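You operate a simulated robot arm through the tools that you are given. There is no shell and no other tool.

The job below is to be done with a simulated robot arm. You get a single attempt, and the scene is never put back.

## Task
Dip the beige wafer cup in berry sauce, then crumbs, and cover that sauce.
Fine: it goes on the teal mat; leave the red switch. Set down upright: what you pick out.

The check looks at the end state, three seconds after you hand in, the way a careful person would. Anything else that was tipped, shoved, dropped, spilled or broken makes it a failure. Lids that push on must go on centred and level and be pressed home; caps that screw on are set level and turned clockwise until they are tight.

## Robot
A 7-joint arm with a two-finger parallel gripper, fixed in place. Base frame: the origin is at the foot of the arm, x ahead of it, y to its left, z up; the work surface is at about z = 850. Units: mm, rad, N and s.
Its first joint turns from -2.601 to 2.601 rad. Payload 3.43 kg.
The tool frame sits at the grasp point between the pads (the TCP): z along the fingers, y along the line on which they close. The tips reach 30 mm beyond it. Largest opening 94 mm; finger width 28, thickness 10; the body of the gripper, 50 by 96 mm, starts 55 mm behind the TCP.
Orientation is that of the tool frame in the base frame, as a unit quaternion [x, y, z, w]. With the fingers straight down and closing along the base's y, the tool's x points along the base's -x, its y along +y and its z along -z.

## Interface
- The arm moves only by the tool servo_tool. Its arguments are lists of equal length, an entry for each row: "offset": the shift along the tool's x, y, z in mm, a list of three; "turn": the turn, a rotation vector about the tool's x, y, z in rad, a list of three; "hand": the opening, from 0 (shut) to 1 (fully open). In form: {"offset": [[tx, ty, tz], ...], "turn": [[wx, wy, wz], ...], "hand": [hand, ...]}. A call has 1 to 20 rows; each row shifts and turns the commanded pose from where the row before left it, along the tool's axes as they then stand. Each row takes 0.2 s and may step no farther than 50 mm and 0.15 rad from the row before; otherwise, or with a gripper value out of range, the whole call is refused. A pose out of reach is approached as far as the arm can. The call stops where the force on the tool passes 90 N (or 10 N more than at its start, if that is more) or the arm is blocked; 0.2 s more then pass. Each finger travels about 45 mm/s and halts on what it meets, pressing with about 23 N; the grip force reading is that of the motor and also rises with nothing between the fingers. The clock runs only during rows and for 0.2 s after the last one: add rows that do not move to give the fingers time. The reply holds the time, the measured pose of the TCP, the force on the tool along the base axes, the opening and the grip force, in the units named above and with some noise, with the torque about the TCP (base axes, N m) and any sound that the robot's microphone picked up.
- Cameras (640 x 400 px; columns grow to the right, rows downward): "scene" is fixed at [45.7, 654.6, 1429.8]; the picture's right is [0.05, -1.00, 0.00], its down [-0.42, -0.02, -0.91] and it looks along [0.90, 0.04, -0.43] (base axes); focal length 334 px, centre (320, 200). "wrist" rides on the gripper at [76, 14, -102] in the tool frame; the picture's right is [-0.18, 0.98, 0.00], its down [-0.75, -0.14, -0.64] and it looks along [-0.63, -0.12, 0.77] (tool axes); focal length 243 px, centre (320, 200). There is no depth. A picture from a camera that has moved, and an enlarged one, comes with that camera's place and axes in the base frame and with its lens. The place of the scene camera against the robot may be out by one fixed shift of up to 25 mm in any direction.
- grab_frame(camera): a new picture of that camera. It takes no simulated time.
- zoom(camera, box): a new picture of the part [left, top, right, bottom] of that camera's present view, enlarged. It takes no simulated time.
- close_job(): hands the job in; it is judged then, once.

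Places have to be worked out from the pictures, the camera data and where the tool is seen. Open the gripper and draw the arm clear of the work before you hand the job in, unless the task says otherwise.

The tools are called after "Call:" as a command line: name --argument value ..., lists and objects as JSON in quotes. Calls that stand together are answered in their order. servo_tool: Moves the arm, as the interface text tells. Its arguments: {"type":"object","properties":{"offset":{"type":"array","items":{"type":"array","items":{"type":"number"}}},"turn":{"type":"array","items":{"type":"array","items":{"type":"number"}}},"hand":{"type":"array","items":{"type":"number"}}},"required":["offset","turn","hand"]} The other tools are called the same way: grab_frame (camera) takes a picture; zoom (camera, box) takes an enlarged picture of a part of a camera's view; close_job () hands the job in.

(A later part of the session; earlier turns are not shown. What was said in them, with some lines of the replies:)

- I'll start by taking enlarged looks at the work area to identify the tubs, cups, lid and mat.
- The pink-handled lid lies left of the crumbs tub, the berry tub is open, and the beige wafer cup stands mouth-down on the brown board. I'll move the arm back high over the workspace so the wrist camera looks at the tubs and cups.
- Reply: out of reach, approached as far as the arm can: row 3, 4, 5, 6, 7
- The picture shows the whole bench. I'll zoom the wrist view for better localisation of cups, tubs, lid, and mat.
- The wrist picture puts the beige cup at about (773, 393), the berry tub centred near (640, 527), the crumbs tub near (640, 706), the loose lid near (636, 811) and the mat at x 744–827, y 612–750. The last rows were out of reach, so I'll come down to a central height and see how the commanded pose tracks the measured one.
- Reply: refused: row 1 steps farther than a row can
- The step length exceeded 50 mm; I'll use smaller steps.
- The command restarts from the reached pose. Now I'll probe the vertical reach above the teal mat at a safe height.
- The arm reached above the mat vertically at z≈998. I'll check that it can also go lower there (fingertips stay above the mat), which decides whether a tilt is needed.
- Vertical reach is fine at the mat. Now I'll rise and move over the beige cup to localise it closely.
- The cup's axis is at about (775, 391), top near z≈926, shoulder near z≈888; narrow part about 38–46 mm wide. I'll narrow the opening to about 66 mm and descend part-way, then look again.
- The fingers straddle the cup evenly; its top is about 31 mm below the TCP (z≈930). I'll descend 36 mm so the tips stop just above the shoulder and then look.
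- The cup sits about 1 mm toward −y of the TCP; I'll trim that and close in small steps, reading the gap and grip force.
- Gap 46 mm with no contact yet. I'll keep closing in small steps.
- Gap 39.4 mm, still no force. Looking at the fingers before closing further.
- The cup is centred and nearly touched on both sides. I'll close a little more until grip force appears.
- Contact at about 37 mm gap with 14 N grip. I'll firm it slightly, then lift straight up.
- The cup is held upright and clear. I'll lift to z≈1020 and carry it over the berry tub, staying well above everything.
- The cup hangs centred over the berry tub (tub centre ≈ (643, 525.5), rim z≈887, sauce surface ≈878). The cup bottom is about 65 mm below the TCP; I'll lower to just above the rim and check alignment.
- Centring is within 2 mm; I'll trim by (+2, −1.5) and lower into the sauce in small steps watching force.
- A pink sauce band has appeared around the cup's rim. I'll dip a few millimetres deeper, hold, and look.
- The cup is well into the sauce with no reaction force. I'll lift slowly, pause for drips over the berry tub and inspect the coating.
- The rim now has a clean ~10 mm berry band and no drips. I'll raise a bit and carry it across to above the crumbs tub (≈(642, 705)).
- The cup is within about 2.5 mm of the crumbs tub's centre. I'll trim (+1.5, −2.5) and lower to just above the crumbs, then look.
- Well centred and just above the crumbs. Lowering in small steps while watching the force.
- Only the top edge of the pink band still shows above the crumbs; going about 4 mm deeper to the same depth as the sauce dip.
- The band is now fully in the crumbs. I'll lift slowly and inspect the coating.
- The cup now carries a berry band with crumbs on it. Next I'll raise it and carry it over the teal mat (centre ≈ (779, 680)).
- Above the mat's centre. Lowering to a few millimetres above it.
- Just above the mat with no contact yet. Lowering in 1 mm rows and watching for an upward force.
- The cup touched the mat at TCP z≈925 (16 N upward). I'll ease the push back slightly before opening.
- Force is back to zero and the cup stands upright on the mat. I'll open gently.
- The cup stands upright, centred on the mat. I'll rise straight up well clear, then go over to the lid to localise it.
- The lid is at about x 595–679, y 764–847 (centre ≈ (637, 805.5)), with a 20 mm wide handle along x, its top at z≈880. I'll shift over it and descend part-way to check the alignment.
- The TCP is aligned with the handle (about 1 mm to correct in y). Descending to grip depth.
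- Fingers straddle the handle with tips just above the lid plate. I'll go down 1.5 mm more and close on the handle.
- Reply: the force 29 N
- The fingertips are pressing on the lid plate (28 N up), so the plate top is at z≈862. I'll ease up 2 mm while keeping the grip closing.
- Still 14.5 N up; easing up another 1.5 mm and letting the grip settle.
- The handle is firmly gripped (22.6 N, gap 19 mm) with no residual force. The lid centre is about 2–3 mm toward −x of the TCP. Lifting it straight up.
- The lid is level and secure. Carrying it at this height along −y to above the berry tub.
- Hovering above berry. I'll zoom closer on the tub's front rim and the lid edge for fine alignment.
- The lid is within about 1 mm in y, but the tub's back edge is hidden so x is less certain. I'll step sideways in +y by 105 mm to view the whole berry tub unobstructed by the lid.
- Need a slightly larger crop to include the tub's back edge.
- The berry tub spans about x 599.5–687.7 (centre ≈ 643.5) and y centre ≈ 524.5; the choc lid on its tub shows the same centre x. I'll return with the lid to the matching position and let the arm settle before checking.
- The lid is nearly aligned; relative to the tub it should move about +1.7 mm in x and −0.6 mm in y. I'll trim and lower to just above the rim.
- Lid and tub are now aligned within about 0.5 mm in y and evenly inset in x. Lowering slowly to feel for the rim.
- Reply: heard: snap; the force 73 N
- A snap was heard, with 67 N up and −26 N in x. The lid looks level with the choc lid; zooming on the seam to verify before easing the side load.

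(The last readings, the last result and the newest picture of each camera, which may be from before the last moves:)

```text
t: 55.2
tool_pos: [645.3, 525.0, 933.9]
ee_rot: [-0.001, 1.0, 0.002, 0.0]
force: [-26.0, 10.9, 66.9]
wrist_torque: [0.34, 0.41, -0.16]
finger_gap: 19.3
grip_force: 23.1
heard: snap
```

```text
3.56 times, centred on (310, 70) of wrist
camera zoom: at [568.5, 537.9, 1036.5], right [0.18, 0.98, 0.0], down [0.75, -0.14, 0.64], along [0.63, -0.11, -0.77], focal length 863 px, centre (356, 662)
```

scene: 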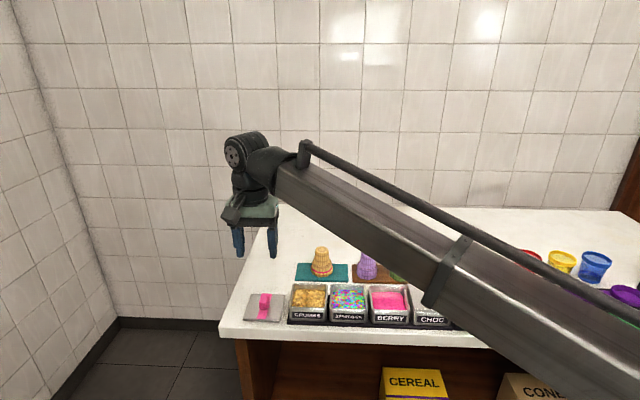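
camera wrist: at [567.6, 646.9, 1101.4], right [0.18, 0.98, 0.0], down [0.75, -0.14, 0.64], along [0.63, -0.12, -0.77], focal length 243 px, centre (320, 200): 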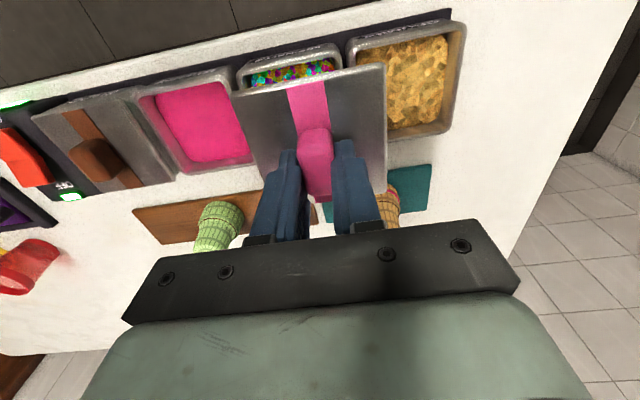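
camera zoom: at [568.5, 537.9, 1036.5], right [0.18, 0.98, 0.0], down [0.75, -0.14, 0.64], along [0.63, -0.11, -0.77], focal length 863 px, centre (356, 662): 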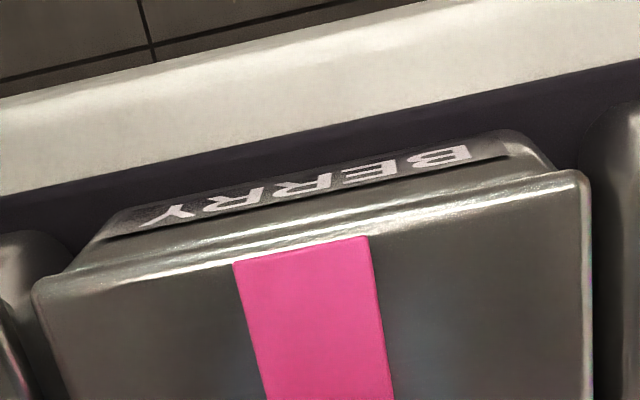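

The lid appears seated. I'll ease the side load by shifting the command back −2 mm in x and relieve some of the downward load, then read the forces.

Call:
servo_tool --offset '[[1, 0, -0.5], [1, 0.3, -0.5], [0, 0, 0], [0, 0, 0]]' --turn '[[0, 0, 0], [0, 0, 0], [0, 0, 0], [0, 0, 0]]' --hand '[0.1, 0.1, 0.1, 0.1]'

Call:
zoom --camera "scene" --box '[364, 288, 464, 332]'

Call:
zoom --camera "wrist" --box '[140, 20, 420, 195]'

```text
t: 56.2
tool_pos: [644.7, 524.4, 933.7]
ee_rot: [0.0, 1.0, 0.003, 0.001]
force: [-10.4, 19.7, 62.6]
wrist_torque: [0.15, 0.15, 0.12]
finger_gap: 19.2
grip_force: 23.3
```

```text
6.40 times, centred on (414, 310) of scene
camera zoom: at [45.7, 654.6, 1429.8], right [0.05, -1.0, 0.0], down [-0.42, -0.02, -0.91], along [0.9, 0.04, -0.43], focal length 2138 px, centre (-282, -504)
```

zoom: 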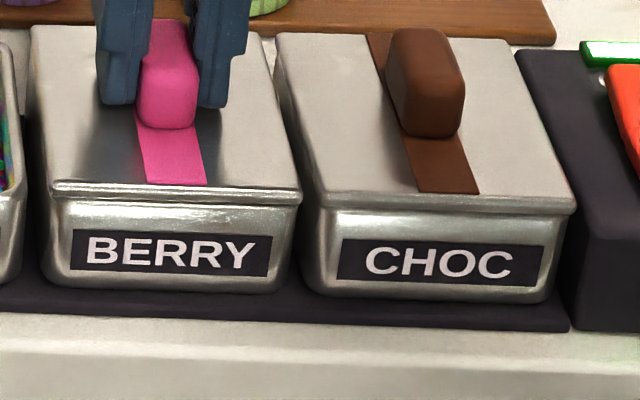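

```text
2.29 times, centred on (280, 108) of wrist
camera zoom: at [568.3, 538.1, 1035.9], right [0.18, 0.98, 0.0], down [0.75, -0.14, 0.64], along [0.63, -0.11, -0.77], focal length 555 px, centre (411, 411)
```

zoom: 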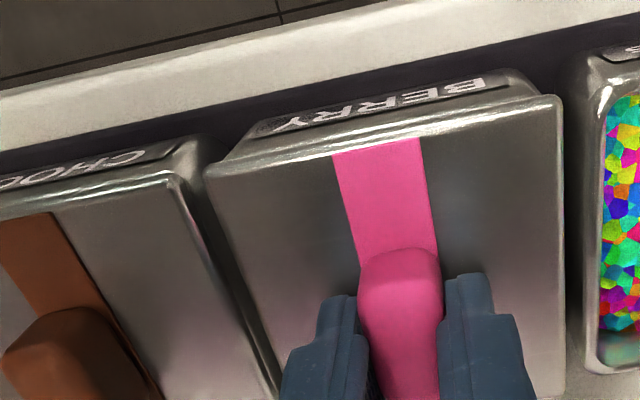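

Still about 62 N down-press and a small y load. Zooming on both lids' front seams to compare seating height.

Call:
zoom --camera "scene" --box '[366, 306, 414, 336]'

Call:
zoom --camera "scene" --box '[408, 306, 456, 336]'

```text
13.33 times, centred on (390, 321) of scene
camera zoom: at [45.7, 654.6, 1429.8], right [0.05, -1.0, 0.0], down [-0.42, -0.02, -0.91], along [0.9, 0.04, -0.43], focal length 4454 px, centre (-613, -1413)
```

zoom: 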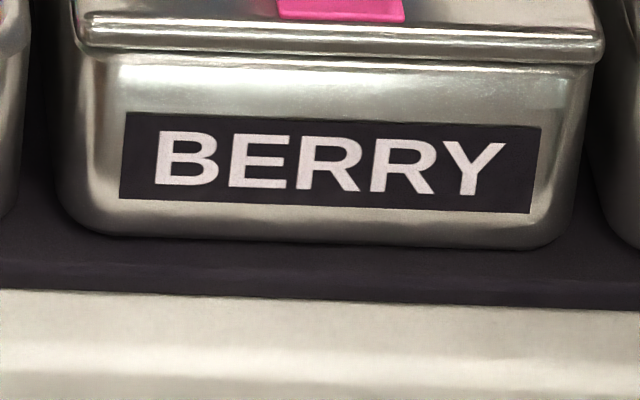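

```text
13.33 times, centred on (432, 321) of scene
camera zoom: at [45.7, 654.6, 1429.8], right [0.05, -1.0, 0.0], down [-0.42, -0.02, -0.91], along [0.9, 0.04, -0.43], focal length 4454 px, centre (-1173, -1413)
```

zoom: 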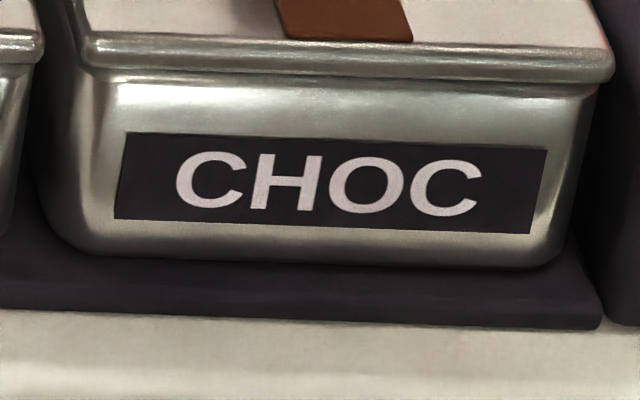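

Both lids sit at the same height relative to their labels (within ~0.3 mm), so the pink lid is seated. I'll relieve the downward load in small steps while holding.

Call:
servo_tool --offset '[[0.3, 0.5, -0.8], [0, 0, -0.8], [0, 0, -0.5], [0, 0, 0], [0, 0, 0]]' --turn '[[0, 0, 0], [0, 0, 0], [0, 0, 0], [0, 0, 0], [0, 0, 0]]' --hand '[0.1, 0.1, 0.1, 0.1, 0.1]'

```text
t: 57.4
tool_pos: [645.5, 524.4, 933.4]
ee_rot: [0.0, 1.0, 0.0, 0.001]
force: [-3.7, 18.3, 26.8]
wrist_torque: [0.29, -0.22, 0.02]
finger_gap: 19.4
grip_force: 23.3
```

Load dropping (27 N up, 18 N in y). Easing a bit more in z and y.

Call:
servo_tool --offset '[[0, 0.5, -0.7], [0, 0.5, -0.6], [0, 0, 0], [0, 0, 0]]' --turn '[[0, 0, 0], [0, 0, 0], [0, 0, 0], [0, 0, 0]]' --hand '[0.1, 0.1, 0.1, 0.1]'

```text
t: 58.4
tool_pos: [646.1, 525.0, 934.7]
ee_rot: [-0.001, 1.0, -0.002, 0.0]
force: [0.4, -0.3, -0.3]
wrist_torque: [0.02, -0.02, 0.01]
finger_gap: 19.7
grip_force: 23.1
heard: snap
```

Force is now zero, but another snap was heard. Checking the lid's seating against the choc lid again.

Call:
zoom --camera "scene" --box '[366, 306, 414, 336]'

Call:
zoom --camera "scene" --box '[360, 270, 460, 332]'

Call:
zoom --camera "wrist" --box '[140, 20, 420, 195]'

```text
13.33 times, centred on (390, 321) of scene
camera zoom: at [45.7, 654.6, 1429.8], right [0.05, -1.0, 0.0], down [-0.42, -0.02, -0.91], along [0.9, 0.04, -0.43], focal length 4454 px, centre (-613, -1413)
```

zoom: 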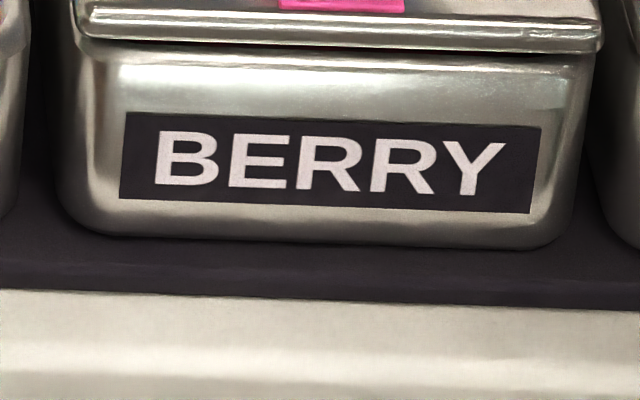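

```text
6.40 times, centred on (410, 301) of scene
camera zoom: at [45.7, 654.6, 1429.8], right [0.05, -1.0, 0.0], down [-0.42, -0.02, -0.91], along [0.9, 0.04, -0.43], focal length 2138 px, centre (-256, -446)
```

zoom: 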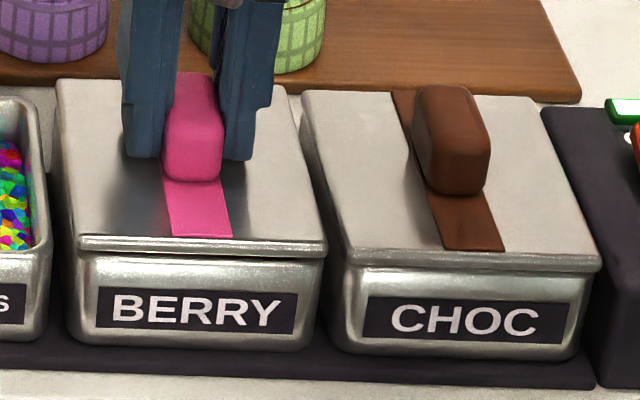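

```text
2.29 times, centred on (280, 108) of wrist
camera zoom: at [569.6, 539.0, 1037.2], right [0.18, 0.98, 0.0], down [0.75, -0.14, 0.64], along [0.63, -0.12, -0.77], focal length 555 px, centre (411, 411)
```

zoom: 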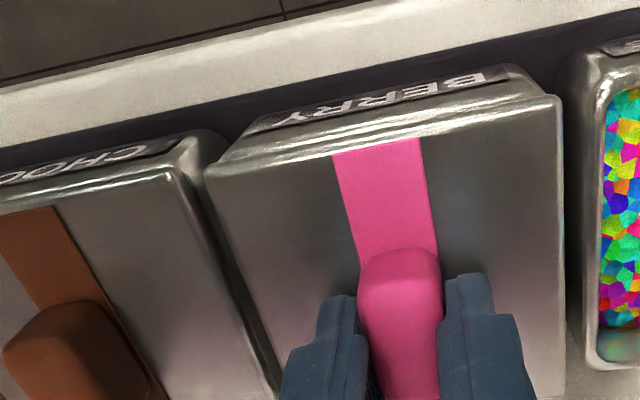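

The lid rose ~2 mm with my last easing: I lifted past the seat (seated TCP z≈933.5) and it popped back out. Side loads are now zero, so I'll press it down again, and this time open the fingers before any lifting.

Call:
servo_tool --offset '[[0, 0, 1], [0, 0, 1], [0, 0, 1], [0, 0, 0.5], [0, 0, 0], [0, 0, 0]]' --turn '[[0, 0, 0], [0, 0, 0], [0, 0, 0], [0, 0, 0], [0, 0, 0], [0, 0, 0]]' --hand '[0.1, 0.1, 0.1, 0.1, 0.1, 0.1]'

Call:
zoom --camera "scene" --box '[366, 306, 414, 336]'

Call:
zoom --camera "scene" --box '[360, 270, 460, 332]'

```text
t: 59.8
tool_pos: [646.9, 525.7, 933.4]
ee_rot: [0.0, 1.0, 0.001, 0.002]
force: [5.8, 0.2, 52.6]
wrist_torque: [-0.08, 0.29, 0.03]
finger_gap: 19.8
grip_force: 23.2
```

```text
13.33 times, centred on (390, 321) of scene
camera zoom: at [45.7, 654.6, 1429.8], right [0.05, -1.0, 0.0], down [-0.42, -0.02, -0.91], along [0.9, 0.04, -0.43], focal length 4454 px, centre (-613, -1413)
```

zoom: 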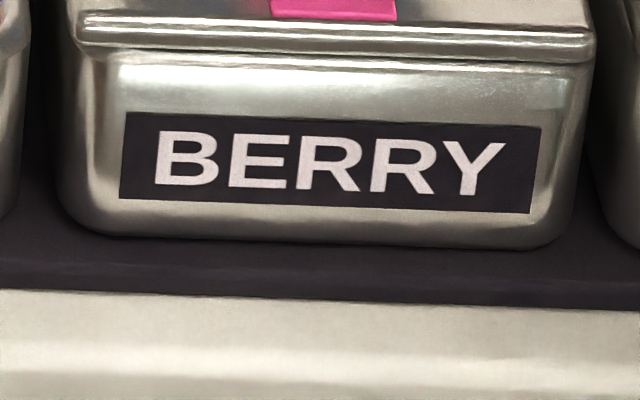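

```text
6.40 times, centred on (410, 301) of scene
camera zoom: at [45.7, 654.6, 1429.8], right [0.05, -1.0, 0.0], down [-0.42, -0.02, -0.91], along [0.9, 0.04, -0.43], focal length 2138 px, centre (-256, -446)
```

zoom: 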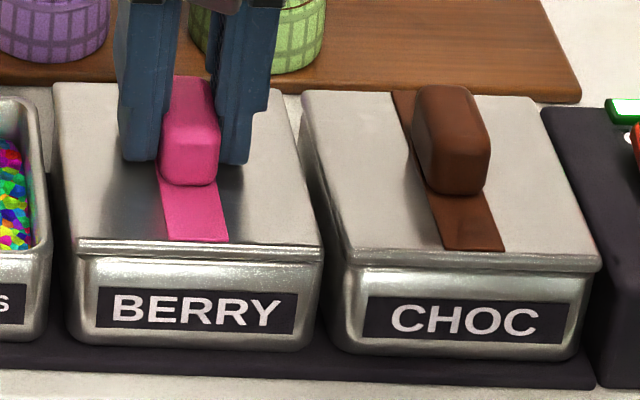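

No snap this time: the lid now sits ~1.1 mm too far +y (and ~1.4 mm +x) compared with the first seating. I'll raise 3 mm, shift back, and press again.

Call:
servo_tool --offset '[[0, 0, -1.5], [0, 0, -2.5], [1.4, -1.1, 0], [0, 0, 0], [0, 0, 0]]' --turn '[[0, 0, 0], [0, 0, 0], [0, 0, 0], [0, 0, 0], [0, 0, 0]]' --hand '[0.1, 0.1, 0.1, 0.1, 0.1]'

Call:
zoom --camera "scene" --box '[366, 306, 414, 336]'

Call:
zoom --camera "wrist" --box '[140, 20, 420, 195]'

```text
t: 61.0
tool_pos: [643.1, 525.4, 935.0]
ee_rot: [0.0, 1.0, 0.0, 0.001]
force: [-0.1, 0.2, -0.9]
wrist_torque: [0.04, -0.02, 0.01]
finger_gap: 19.4
grip_force: 23.7
```

```text
13.33 times, centred on (390, 321) of scene
camera zoom: at [45.7, 654.6, 1429.8], right [0.05, -1.0, 0.0], down [-0.42, -0.02, -0.91], along [0.9, 0.04, -0.43], focal length 4454 px, centre (-613, -1413)
```

zoom: 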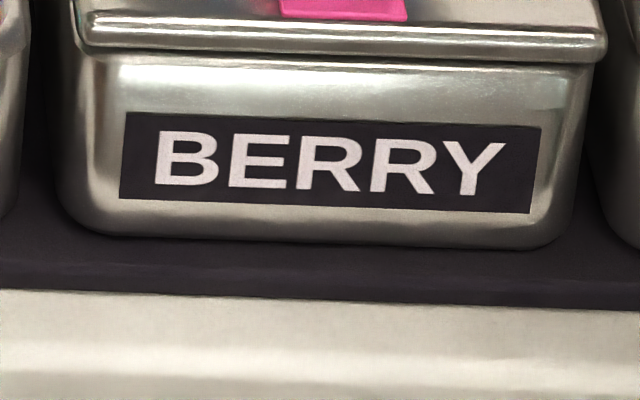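

```text
2.29 times, centred on (280, 108) of wrist
camera zoom: at [567.8, 538.7, 1037.3], right [0.18, 0.98, 0.0], down [0.75, -0.14, 0.64], along [0.63, -0.12, -0.77], focal length 555 px, centre (411, 411)
```

zoom: 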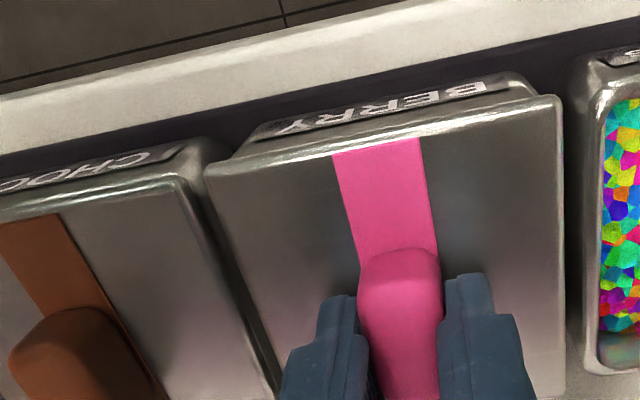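

Now free (force ~0), but x overshot to ≈643.4; the good seat was at ≈(645.2, 524.7). Shifting +1.6 mm in x, +0.2 in y, and checking the pose before pressing.

Call:
servo_tool --offset '[[-1.6, 0.2, -0.5], [0, 0, 0], [0, 0, 0], [0, 0, 0]]' --turn '[[0, 0, 0], [0, 0, 0], [0, 0, 0], [0, 0, 0]]' --hand '[0.1, 0.1, 0.1, 0.1]'

Call:
zoom --camera "scene" --box '[366, 306, 414, 336]'

Call:
zoom --camera "wrist" --box '[140, 20, 420, 195]'

```text
t: 62.0
tool_pos: [646.4, 525.9, 935.7]
ee_rot: [0.0, 1.0, 0.0, 0.0]
force: [-0.8, -0.3, -0.6]
wrist_torque: [-0.01, -0.03, 0.02]
finger_gap: 19.3
grip_force: 23.0
```

```text
13.33 times, centred on (390, 321) of scene
camera zoom: at [45.7, 654.6, 1429.8], right [0.05, -1.0, 0.0], down [-0.42, -0.02, -0.91], along [0.9, 0.04, -0.43], focal length 4454 px, centre (-613, -1413)
```

zoom: 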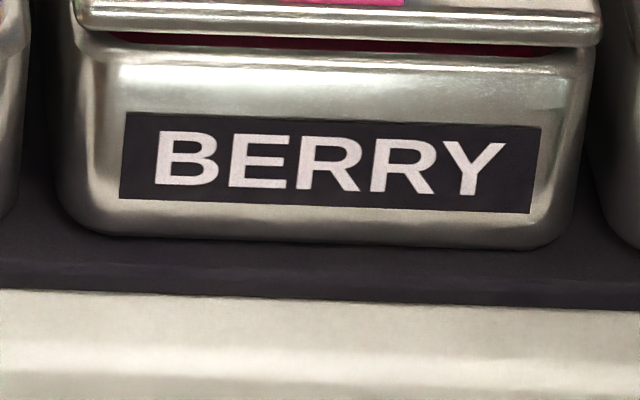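

```text
2.29 times, centred on (280, 108) of wrist
camera zoom: at [570.2, 538.9, 1038.2], right [0.18, 0.98, 0.0], down [0.75, -0.14, 0.64], along [0.63, -0.12, -0.77], focal length 555 px, centre (411, 411)
```

zoom: 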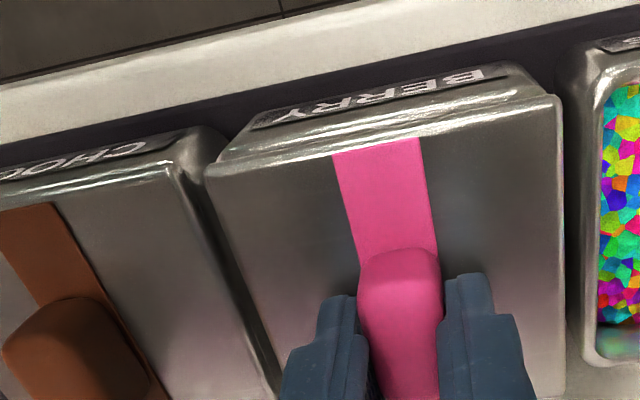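

y is centred now (lid edges match the choc reference), x about 1 mm high. Shifting −0.8 mm in x and pressing down step by step until the snap.

Call:
servo_tool --offset '[[0.8, 0, 0], [0, 0, 1], [0, 0, 1], [0, 0, 1], [0, 0, 1], [0, 0, 0]]' --turn '[[0, 0, 0], [0, 0, 0], [0, 0, 0], [0, 0, 0], [0, 0, 0], [0, 0, 0]]' --hand '[0.1, 0.1, 0.1, 0.1, 0.1, 0.1]'

Call:
zoom --camera "scene" --box '[366, 306, 414, 336]'

```text
t: 63.4
tool_pos: [644.4, 525.5, 933.2]
ee_rot: [0.0, 1.0, 0.001, 0.001]
force: [3.8, 2.0, 42.3]
wrist_torque: [-0.07, 0.38, 0.0]
finger_gap: 19.5
grip_force: 23.1
```

```text
13.33 times, centred on (390, 321) of scene
camera zoom: at [45.7, 654.6, 1429.8], right [0.05, -1.0, 0.0], down [-0.42, -0.02, -0.91], along [0.9, 0.04, -0.43], focal length 4454 px, centre (-613, -1413)
```

zoom: 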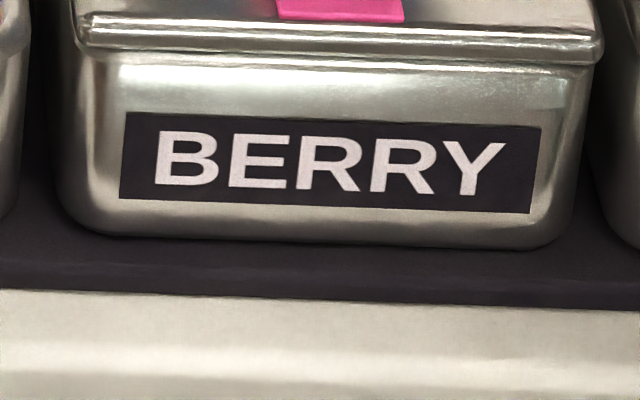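

Well centred with tiny side loads, 42 N down-press and no snap yet. Pressing further.

Call:
servo_tool --offset '[[0, 0, 0.7], [0, 0, 0.7], [0, 0, 0.6], [0, 0, 0]]' --turn '[[0, 0, 0], [0, 0, 0], [0, 0, 0], [0, 0, 0]]' --hand '[0.1, 0.1, 0.1, 0.1]'

Call:
zoom --camera "scene" --box '[366, 306, 414, 336]'

```text
t: 64.4
tool_pos: [645.7, 526.1, 933.1]
ee_rot: [0.0, 1.0, 0.002, 0.002]
force: [15.7, 12.2, 70.3]
wrist_torque: [0.02, -0.04, -0.04]
finger_gap: 19.5
grip_force: 23.2
```

```text
13.33 times, centred on (390, 321) of scene
camera zoom: at [45.7, 654.6, 1429.8], right [0.05, -1.0, 0.0], down [-0.42, -0.02, -0.91], along [0.9, 0.04, -0.43], focal length 4454 px, centre (-613, -1413)
```

zoom: 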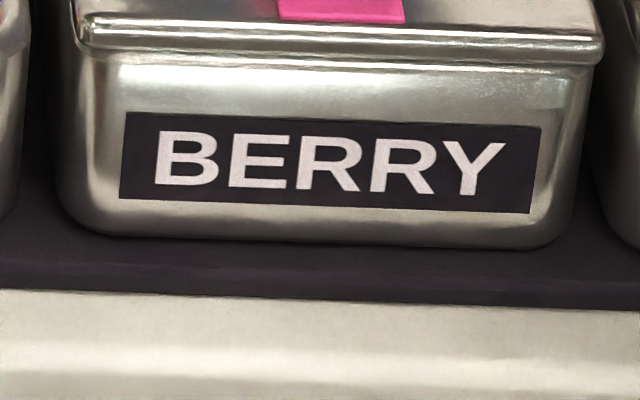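

70 N with the lid at full depth but no snap yet; pressing a bit harder, staying under the 90 N stop.

Call:
servo_tool --offset '[[0, 0, 0.5], [0, 0, 0.3], [0, 0, 0]]' --turn '[[0, 0, 0], [0, 0, 0], [0, 0, 0]]' --hand '[0.1, 0.1, 0.1]'

```text
t: 65.2
tool_pos: [644.4, 525.4, 932.9]
ee_rot: [0.001, 1.0, 0.001, 0.003]
force: [16.1, 11.6, 78.0]
wrist_torque: [0.0, 0.01, -0.05]
finger_gap: 19.6
grip_force: 22.6
```

78 N, depth unchanged and level with the choc lid. I'll back off most of the load without lifting past the seat, then open the fingers so the lid is left free, and inspect.

Call:
servo_tool --offset '[[0, 0, -1], [0, 0, -1], [0, 0, -1], [0, 0, 0], [0, 0, 0]]' --turn '[[0, 0, 0], [0, 0, 0], [0, 0, 0], [0, 0, 0], [0, 0, 0]]' --hand '[0.1, 0.1, 0.1, 0.1, 0.1]'

Call:
zoom --camera "scene" --box '[366, 306, 414, 336]'

```text
t: 66.4
tool_pos: [644.6, 523.4, 933.6]
ee_rot: [0.0, 1.0, 0.0, 0.001]
force: [10.4, 7.1, 49.5]
wrist_torque: [0.13, -0.46, -0.04]
finger_gap: 19.4
grip_force: 23.7
```

```text
13.33 times, centred on (390, 321) of scene
camera zoom: at [45.7, 654.6, 1429.8], right [0.05, -1.0, 0.0], down [-0.42, -0.02, -0.91], along [0.9, 0.04, -0.43], focal length 4454 px, centre (-613, -1413)
```

zoom: 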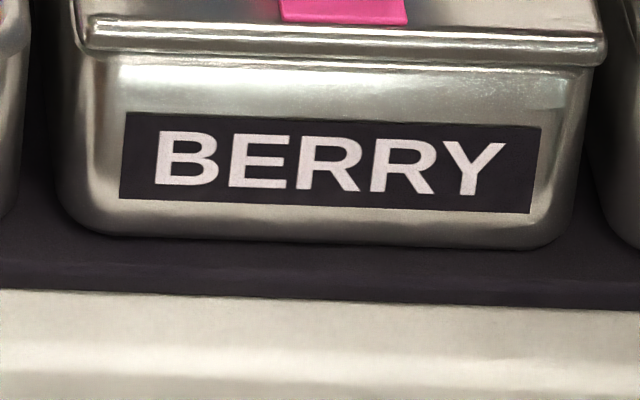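

The lid shifts slightly with the gripper, so it isn't latched yet. I'll ease a bit more and open the fingers, leaving it resting on the rim, then look from above.

Call:
servo_tool --offset '[[-0.5, 0.5, -0.8], [0, 0, 0], [0, 0, 0], [0, 0, 0], [0, 0, 0], [0, 0, 0], [0, 0, 0]]' --turn '[[0, 0, 0], [0, 0, 0], [0, 0, 0], [0, 0, 0], [0, 0, 0], [0, 0, 0], [0, 0, 0]]' --hand '[0.1, 0.1, 0.2, 0.24, 0.28, 0.34, 0.4]'

Call:
zoom --camera "scene" --box '[366, 306, 414, 336]'

Call:
zoom --camera "scene" --box '[360, 270, 460, 332]'

Call:
zoom --camera "wrist" --box '[140, 20, 420, 195]'

```text
t: 68.0
tool_pos: [645.5, 524.6, 934.1]
ee_rot: [0.0, 1.0, 0.001, -0.001]
force: [-1.8, -8.3, 13.4]
wrist_torque: [-0.07, -0.16, -0.12]
finger_gap: 33.1
grip_force: 0.0
heard: snap
```

```text
13.33 times, centred on (390, 321) of scene
camera zoom: at [45.7, 654.6, 1429.8], right [0.05, -1.0, 0.0], down [-0.42, -0.02, -0.91], along [0.9, 0.04, -0.43], focal length 4454 px, centre (-613, -1413)
```

zoom: 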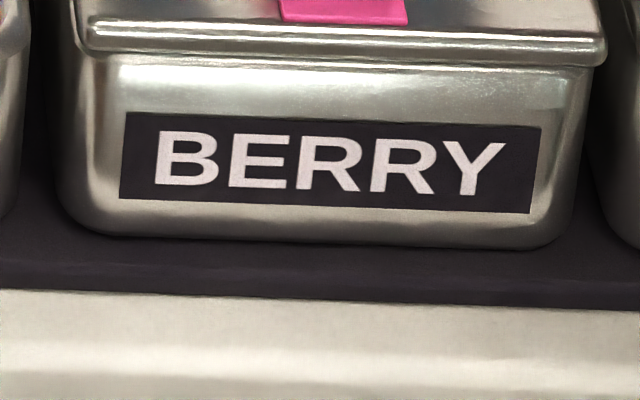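

```text
6.40 times, centred on (410, 301) of scene
camera zoom: at [45.7, 654.6, 1429.8], right [0.05, -1.0, 0.0], down [-0.42, -0.02, -0.91], along [0.9, 0.04, -0.43], focal length 2138 px, centre (-256, -446)
```

zoom: 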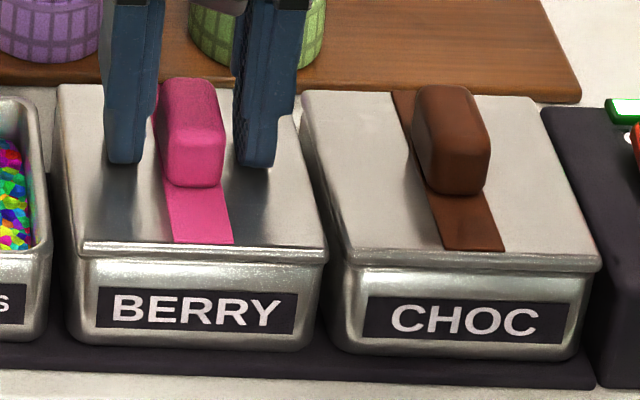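

```text
2.29 times, centred on (280, 108) of wrist
camera zoom: at [568.5, 538.2, 1035.5], right [0.18, 0.98, 0.0], down [0.75, -0.14, 0.64], along [0.63, -0.12, -0.77], focal length 555 px, centre (411, 411)
```

zoom: 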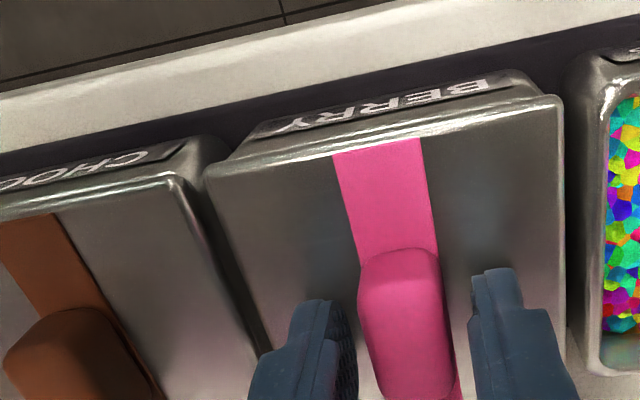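

A snap was heard just as the fingers released, with the lid level and centred to within ~1 mm. I'll raise the open fingers straight up, then check whether the lid stayed down.

Call:
servo_tool --offset '[[0, 0, -2], [0, 0, -10], [0, 0, -20], [0, 0, -20], [0, 0, 0], [0, 0, 0]]' --turn '[[0, 0, 0], [0, 0, 0], [0, 0, 0], [0, 0, 0], [0, 0, 0], [0, 0, 0]]' --hand '[0.42, 0.42, 0.42, 0.42, 0.42, 0.42]'

Call:
zoom --camera "scene" --box '[366, 306, 414, 336]'

Call:
zoom --camera "scene" --box '[360, 270, 460, 332]'

Call:
zoom --camera "wrist" --box '[140, 20, 420, 195]'

```text
t: 69.4
tool_pos: [644.6, 525.2, 986.2]
ee_rot: [0.001, 1.0, 0.0, 0.0]
force: [1.0, 0.7, -0.1]
wrist_torque: [0.0, 0.02, 0.0]
finger_gap: 39.3
grip_force: 0.0
```

```text
13.33 times, centred on (390, 321) of scene
camera zoom: at [45.7, 654.6, 1429.8], right [0.05, -1.0, 0.0], down [-0.42, -0.02, -0.91], along [0.9, 0.04, -0.43], focal length 4454 px, centre (-613, -1413)
```

zoom: 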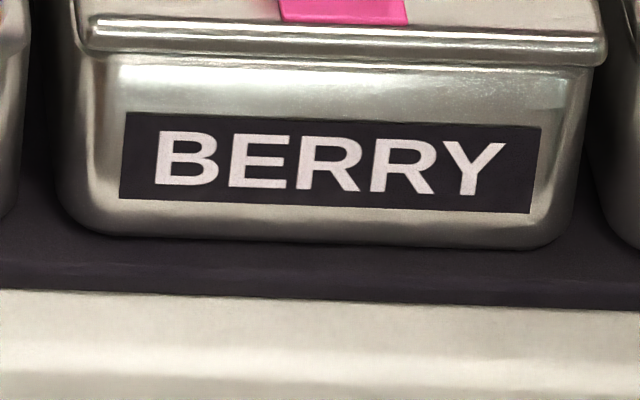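

```text
6.40 times, centred on (410, 301) of scene
camera zoom: at [45.7, 654.6, 1429.8], right [0.05, -1.0, 0.0], down [-0.42, -0.02, -0.91], along [0.9, 0.04, -0.43], focal length 2138 px, centre (-256, -446)
```

zoom: 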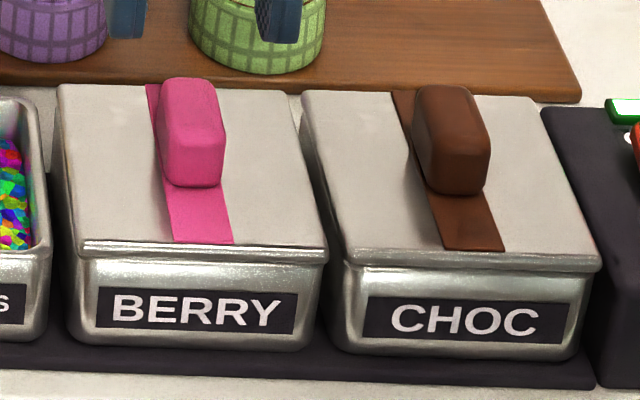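

```text
2.29 times, centred on (280, 108) of wrist
camera zoom: at [569.0, 538.7, 1088.0], right [0.18, 0.98, 0.0], down [0.75, -0.14, 0.64], along [0.63, -0.12, -0.77], focal length 555 px, centre (411, 411)
```

zoom: 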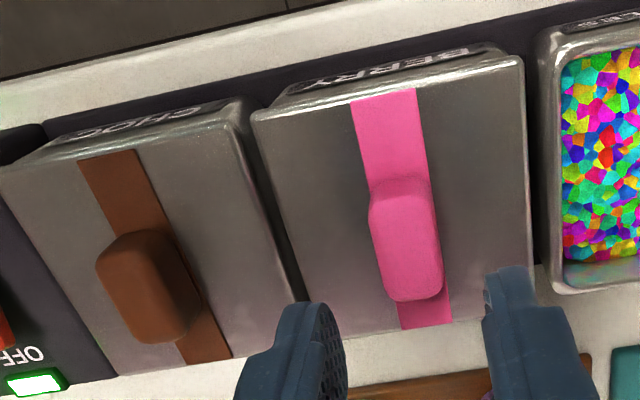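

The lid stays flush and level, with its stripe within ~1 mm of the choc lid's line. To be sure it is home, I'll close the fingers and press straight down on the handle's top centre.

Call:
servo_tool --offset '[[0, -1, 0], [0, 0, 0], [0, 0, 0], [0, 0, 10], [0, 0, 10], [0, 0, 6], [0, 0, 0], [0, 0, 0]]' --turn '[[0, 0, 0], [0, 0, 0], [0, 0, 0], [0, 0, 0], [0, 0, 0], [0, 0, 0], [0, 0, 0], [0, 0, 0]]' --hand '[0.2, 0.05, 0.0, 0.0, 0.0, 0.0, 0.0, 0.0]'

Call:
zoom --camera "wrist" --box '[200, 60, 440, 210]'

Call:
zoom --camera "scene" --box '[360, 260, 460, 322]'

```text
t: 71.2
tool_pos: [645.2, 524.7, 959.8]
ee_rot: [0.0, 1.0, 0.0, 0.0]
force: [-1.1, 0.0, -0.1]
wrist_torque: [0.01, -0.01, 0.02]
finger_gap: 0.0
grip_force: 22.6
```

```text
2.67 times, centred on (320, 135) of wrist
camera zoom: at [568.9, 538.3, 1061.4], right [0.18, 0.98, 0.0], down [0.75, -0.14, 0.64], along [0.63, -0.12, -0.77], focal length 647 px, centre (320, 373)
```

zoom: 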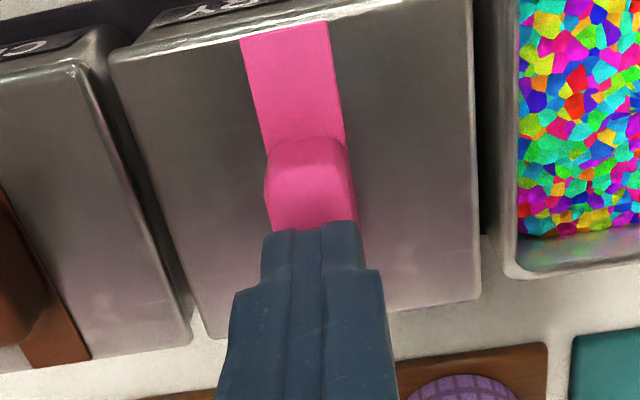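

```text
6.40 times, centred on (410, 291) of scene
camera zoom: at [45.7, 654.6, 1429.8], right [0.05, -1.0, 0.0], down [-0.42, -0.02, -0.91], along [0.9, 0.04, -0.43], focal length 2138 px, centre (-256, -382)
```

zoom: 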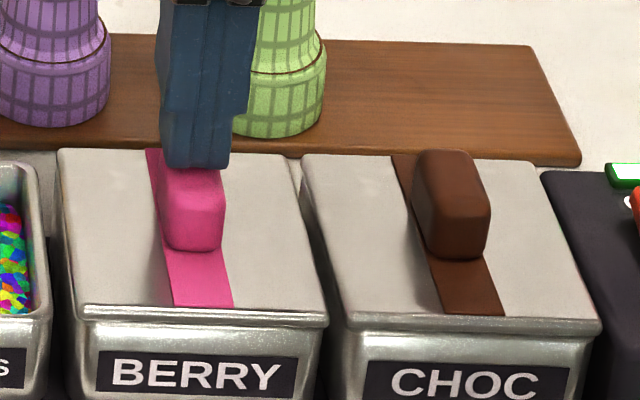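

Closed fingertips are right over the handle. Pressing down in small steps.

Call:
servo_tool --offset '[[0, 0, 3], [0, 0, 3], [0, 0, 2], [0, 0, 1], [0, 0, 1], [0, 0, 0]]' --turn '[[0, 0, 0], [0, 0, 0], [0, 0, 0], [0, 0, 0], [0, 0, 0], [0, 0, 0]]' --hand '[0.0, 0.0, 0.0, 0.0, 0.0, 0.0]'

```text
t: 72.0
tool_pos: [644.0, 524.3, 958.7]
ee_rot: [-0.001, 1.0, 0.002, 0.003]
force: [-9.3, -6.8, 28.8]
wrist_torque: [-0.19, 0.4, 0.03]
finger_gap: 0.0
grip_force: 22.6
stopped in row 4: the force on the tool passed its limit at 97 N (the readings are from after the stop); the commanded pose is now the measured one
```

Contact came at TCP z≈958.7 (handle top ≈ 928.7) and peaked at 97 N with no further snap, so it was already home. I'll back off and inspect.

Call:
servo_tool --offset '[[0, 0, -2], [0, 0, -10], [0, 0, -20], [0, 0, -20], [0, 0, 0], [0, 0, 0]]' --turn '[[0, 0, 0], [0, 0, 0], [0, 0, 0], [0, 0, 0], [0, 0, 0], [0, 0, 0]]' --hand '[0.0, 0.0, 0.0, 0.0, 0.0, 0.0]'

Call:
zoom --camera "scene" --box '[366, 306, 414, 336]'

Call:
zoom --camera "scene" --box '[408, 306, 456, 336]'

Call:
zoom --camera "scene" --box '[360, 270, 460, 332]'

Call:
zoom --camera "wrist" --box '[120, 10, 440, 210]'

```text
t: 73.4
tool_pos: [645.8, 525.5, 1007.1]
ee_rot: [0.0, 1.0, 0.002, 0.002]
force: [0.7, -0.9, 0.5]
wrist_torque: [0.01, 0.0, -0.01]
finger_gap: 0.2
grip_force: 22.7
```

```text
13.33 times, centred on (390, 321) of scene
camera zoom: at [45.7, 654.6, 1429.8], right [0.05, -1.0, 0.0], down [-0.42, -0.02, -0.91], along [0.9, 0.04, -0.43], focal length 4454 px, centre (-613, -1413)
```

zoom: 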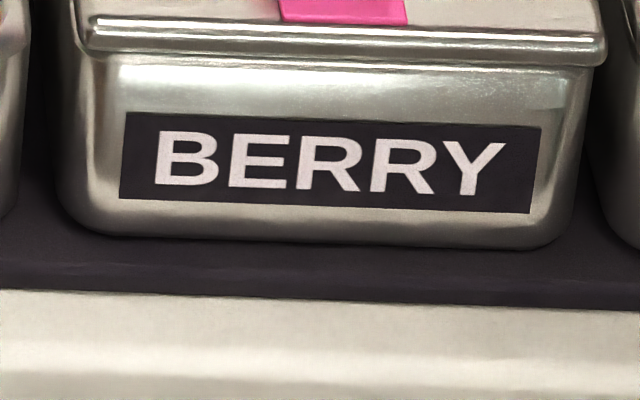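

```text
13.33 times, centred on (432, 321) of scene
camera zoom: at [45.7, 654.6, 1429.8], right [0.05, -1.0, 0.0], down [-0.42, -0.02, -0.91], along [0.9, 0.04, -0.43], focal length 4454 px, centre (-1173, -1413)
```

zoom: 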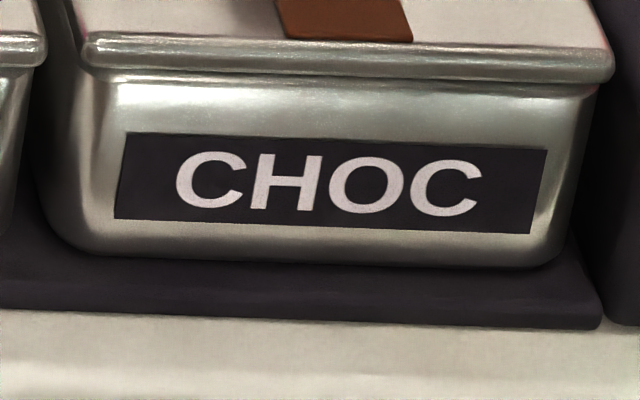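

```text
6.40 times, centred on (410, 301) of scene
camera zoom: at [45.7, 654.6, 1429.8], right [0.05, -1.0, 0.0], down [-0.42, -0.02, -0.91], along [0.9, 0.04, -0.43], focal length 2138 px, centre (-256, -446)
```

zoom: 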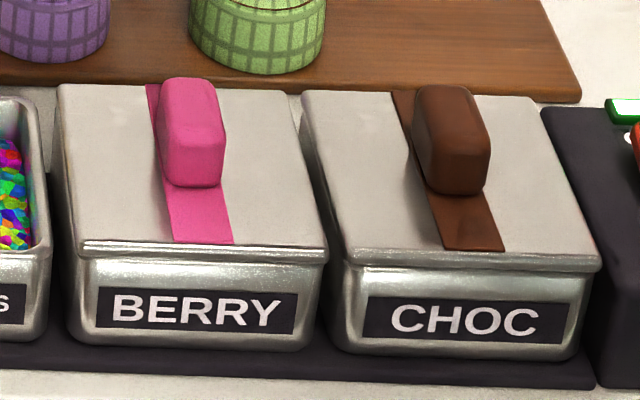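

```text
2.00 times, centred on (280, 110) of wrist
camera zoom: at [569.5, 539.0, 1109.8], right [0.18, 0.98, 0.01], down [0.75, -0.14, 0.65], along [0.64, -0.11, -0.76], focal length 485 px, centre (400, 380)
```

zoom: 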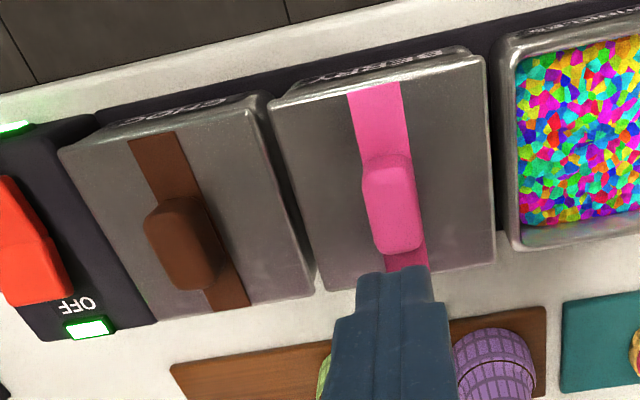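

The berry lid sits flush and level like the choc lid, and the last hard press produced no further movement. I'll open the gripper and draw the arm up and away, then take final pictures.

Call:
servo_tool --offset '[[0, 0, -40], [0, 0, -40], [0, 0, -40], [-40, -10, -10], [-40, -20, -10], [-40, -20, 0], [0, 0, 0], [0, 0, 0]]' --turn '[[0, 0, 0], [0, 0, 0], [0, 0, 0], [0, 0, 0], [0, 0, 0], [0, 0, 0], [0, 0, 0], [0, 0, 0]]' --hand '[0.0, 0.2, 0.5, 0.8, 1.0, 1.0, 1.0, 1.0]'

Call:
grab_frame --camera "scene"

Call:
grab_frame --camera "wrist"

Call:
zoom --camera "scene" --box '[270, 235, 390, 310]'

Call:
zoom --camera "scene" --box '[360, 260, 500, 335]'

```text
t: 75.2
tool_pos: [766.2, 475.5, 1148.8]
ee_rot: [0.0, 1.0, 0.001, 0.002]
force: [-0.8, -0.1, 0.0]
wrist_torque: [-0.01, 0.0, 0.02]
finger_gap: 93.9
grip_force: 0.1
```

```text
taken
```

scene: 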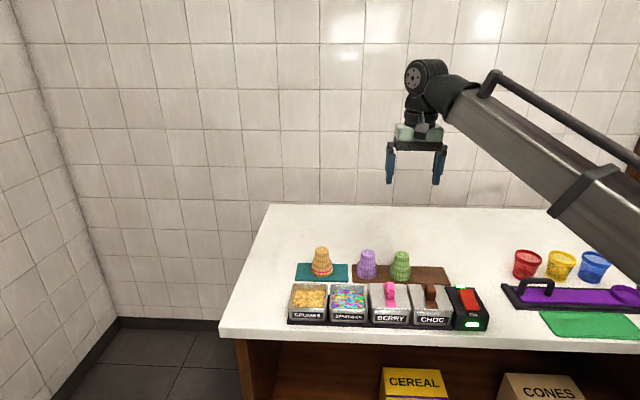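

```text
taken
camera wrist: at [688.8, 488.6, 1250.8], right [0.18, 0.98, 0.01], down [0.75, -0.14, 0.65], along [0.64, -0.11, -0.76], focal length 243 px, centre (320, 200)
```

wrist: 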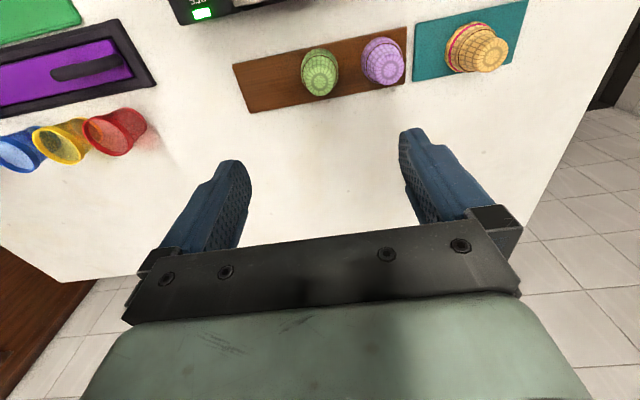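

```text
5.33 times, centred on (330, 272) of scene
camera zoom: at [45.7, 654.6, 1429.8], right [0.05, -1.0, 0.0], down [-0.42, -0.02, -0.91], along [0.9, 0.04, -0.43], focal length 1782 px, centre (267, -187)
```

zoom: 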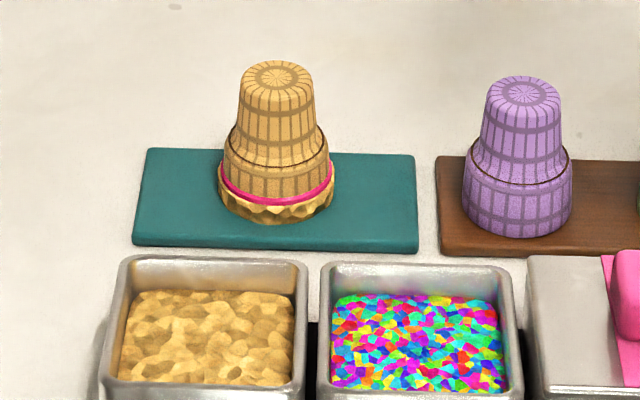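

```text
4.57 times, centred on (430, 298) of scene
camera zoom: at [45.7, 654.6, 1429.8], right [0.05, -1.0, 0.0], down [-0.42, -0.02, -0.91], along [0.9, 0.04, -0.43], focal length 1527 px, centre (-183, -246)
```

zoom: 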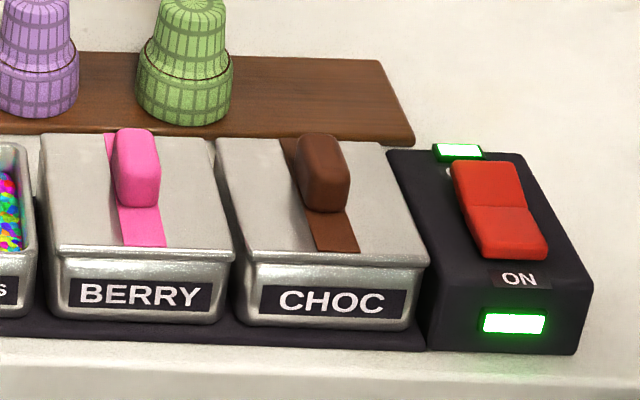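

The coated beige cup stands upright on the teal mat, and the pink lid is on the berry tub, level like the choc lid. The switch still reads ON, the other items haven't moved, and the arm is clear with the gripper open, so I'm handing in.

Call:
close_job

```text
The job is handed in.
```

I dipped the beige wafer cup in berry sauce, then crumbs, and stood it on the teal mat. The pink lid is back on the berry tub, and I handed the job in. I haven't seen a result from the check.

- **Cup:** It has a berry band with crumbs around its wide rim and stands near the middle of the mat. I took "upright" to mean standing the way it stood on the board, with the wide open end down. If you meant open end up, that part is wrong.
- **Lid:** It popped out once when I eased off too far, so I pressed it on again. I heard a snap as I let go of the handle. A final press peaking at 97 N gave no further snap. It looks level and sits at the same height as the choc lid, about 1 mm off centre. I didn't pull on it to check that it holds.
- **Everything else:** I didn't touch the red switch, and it still reads ON. Nothing else was tipped, moved or spilled in the final pictures. The gripper is open and the arm is clear.
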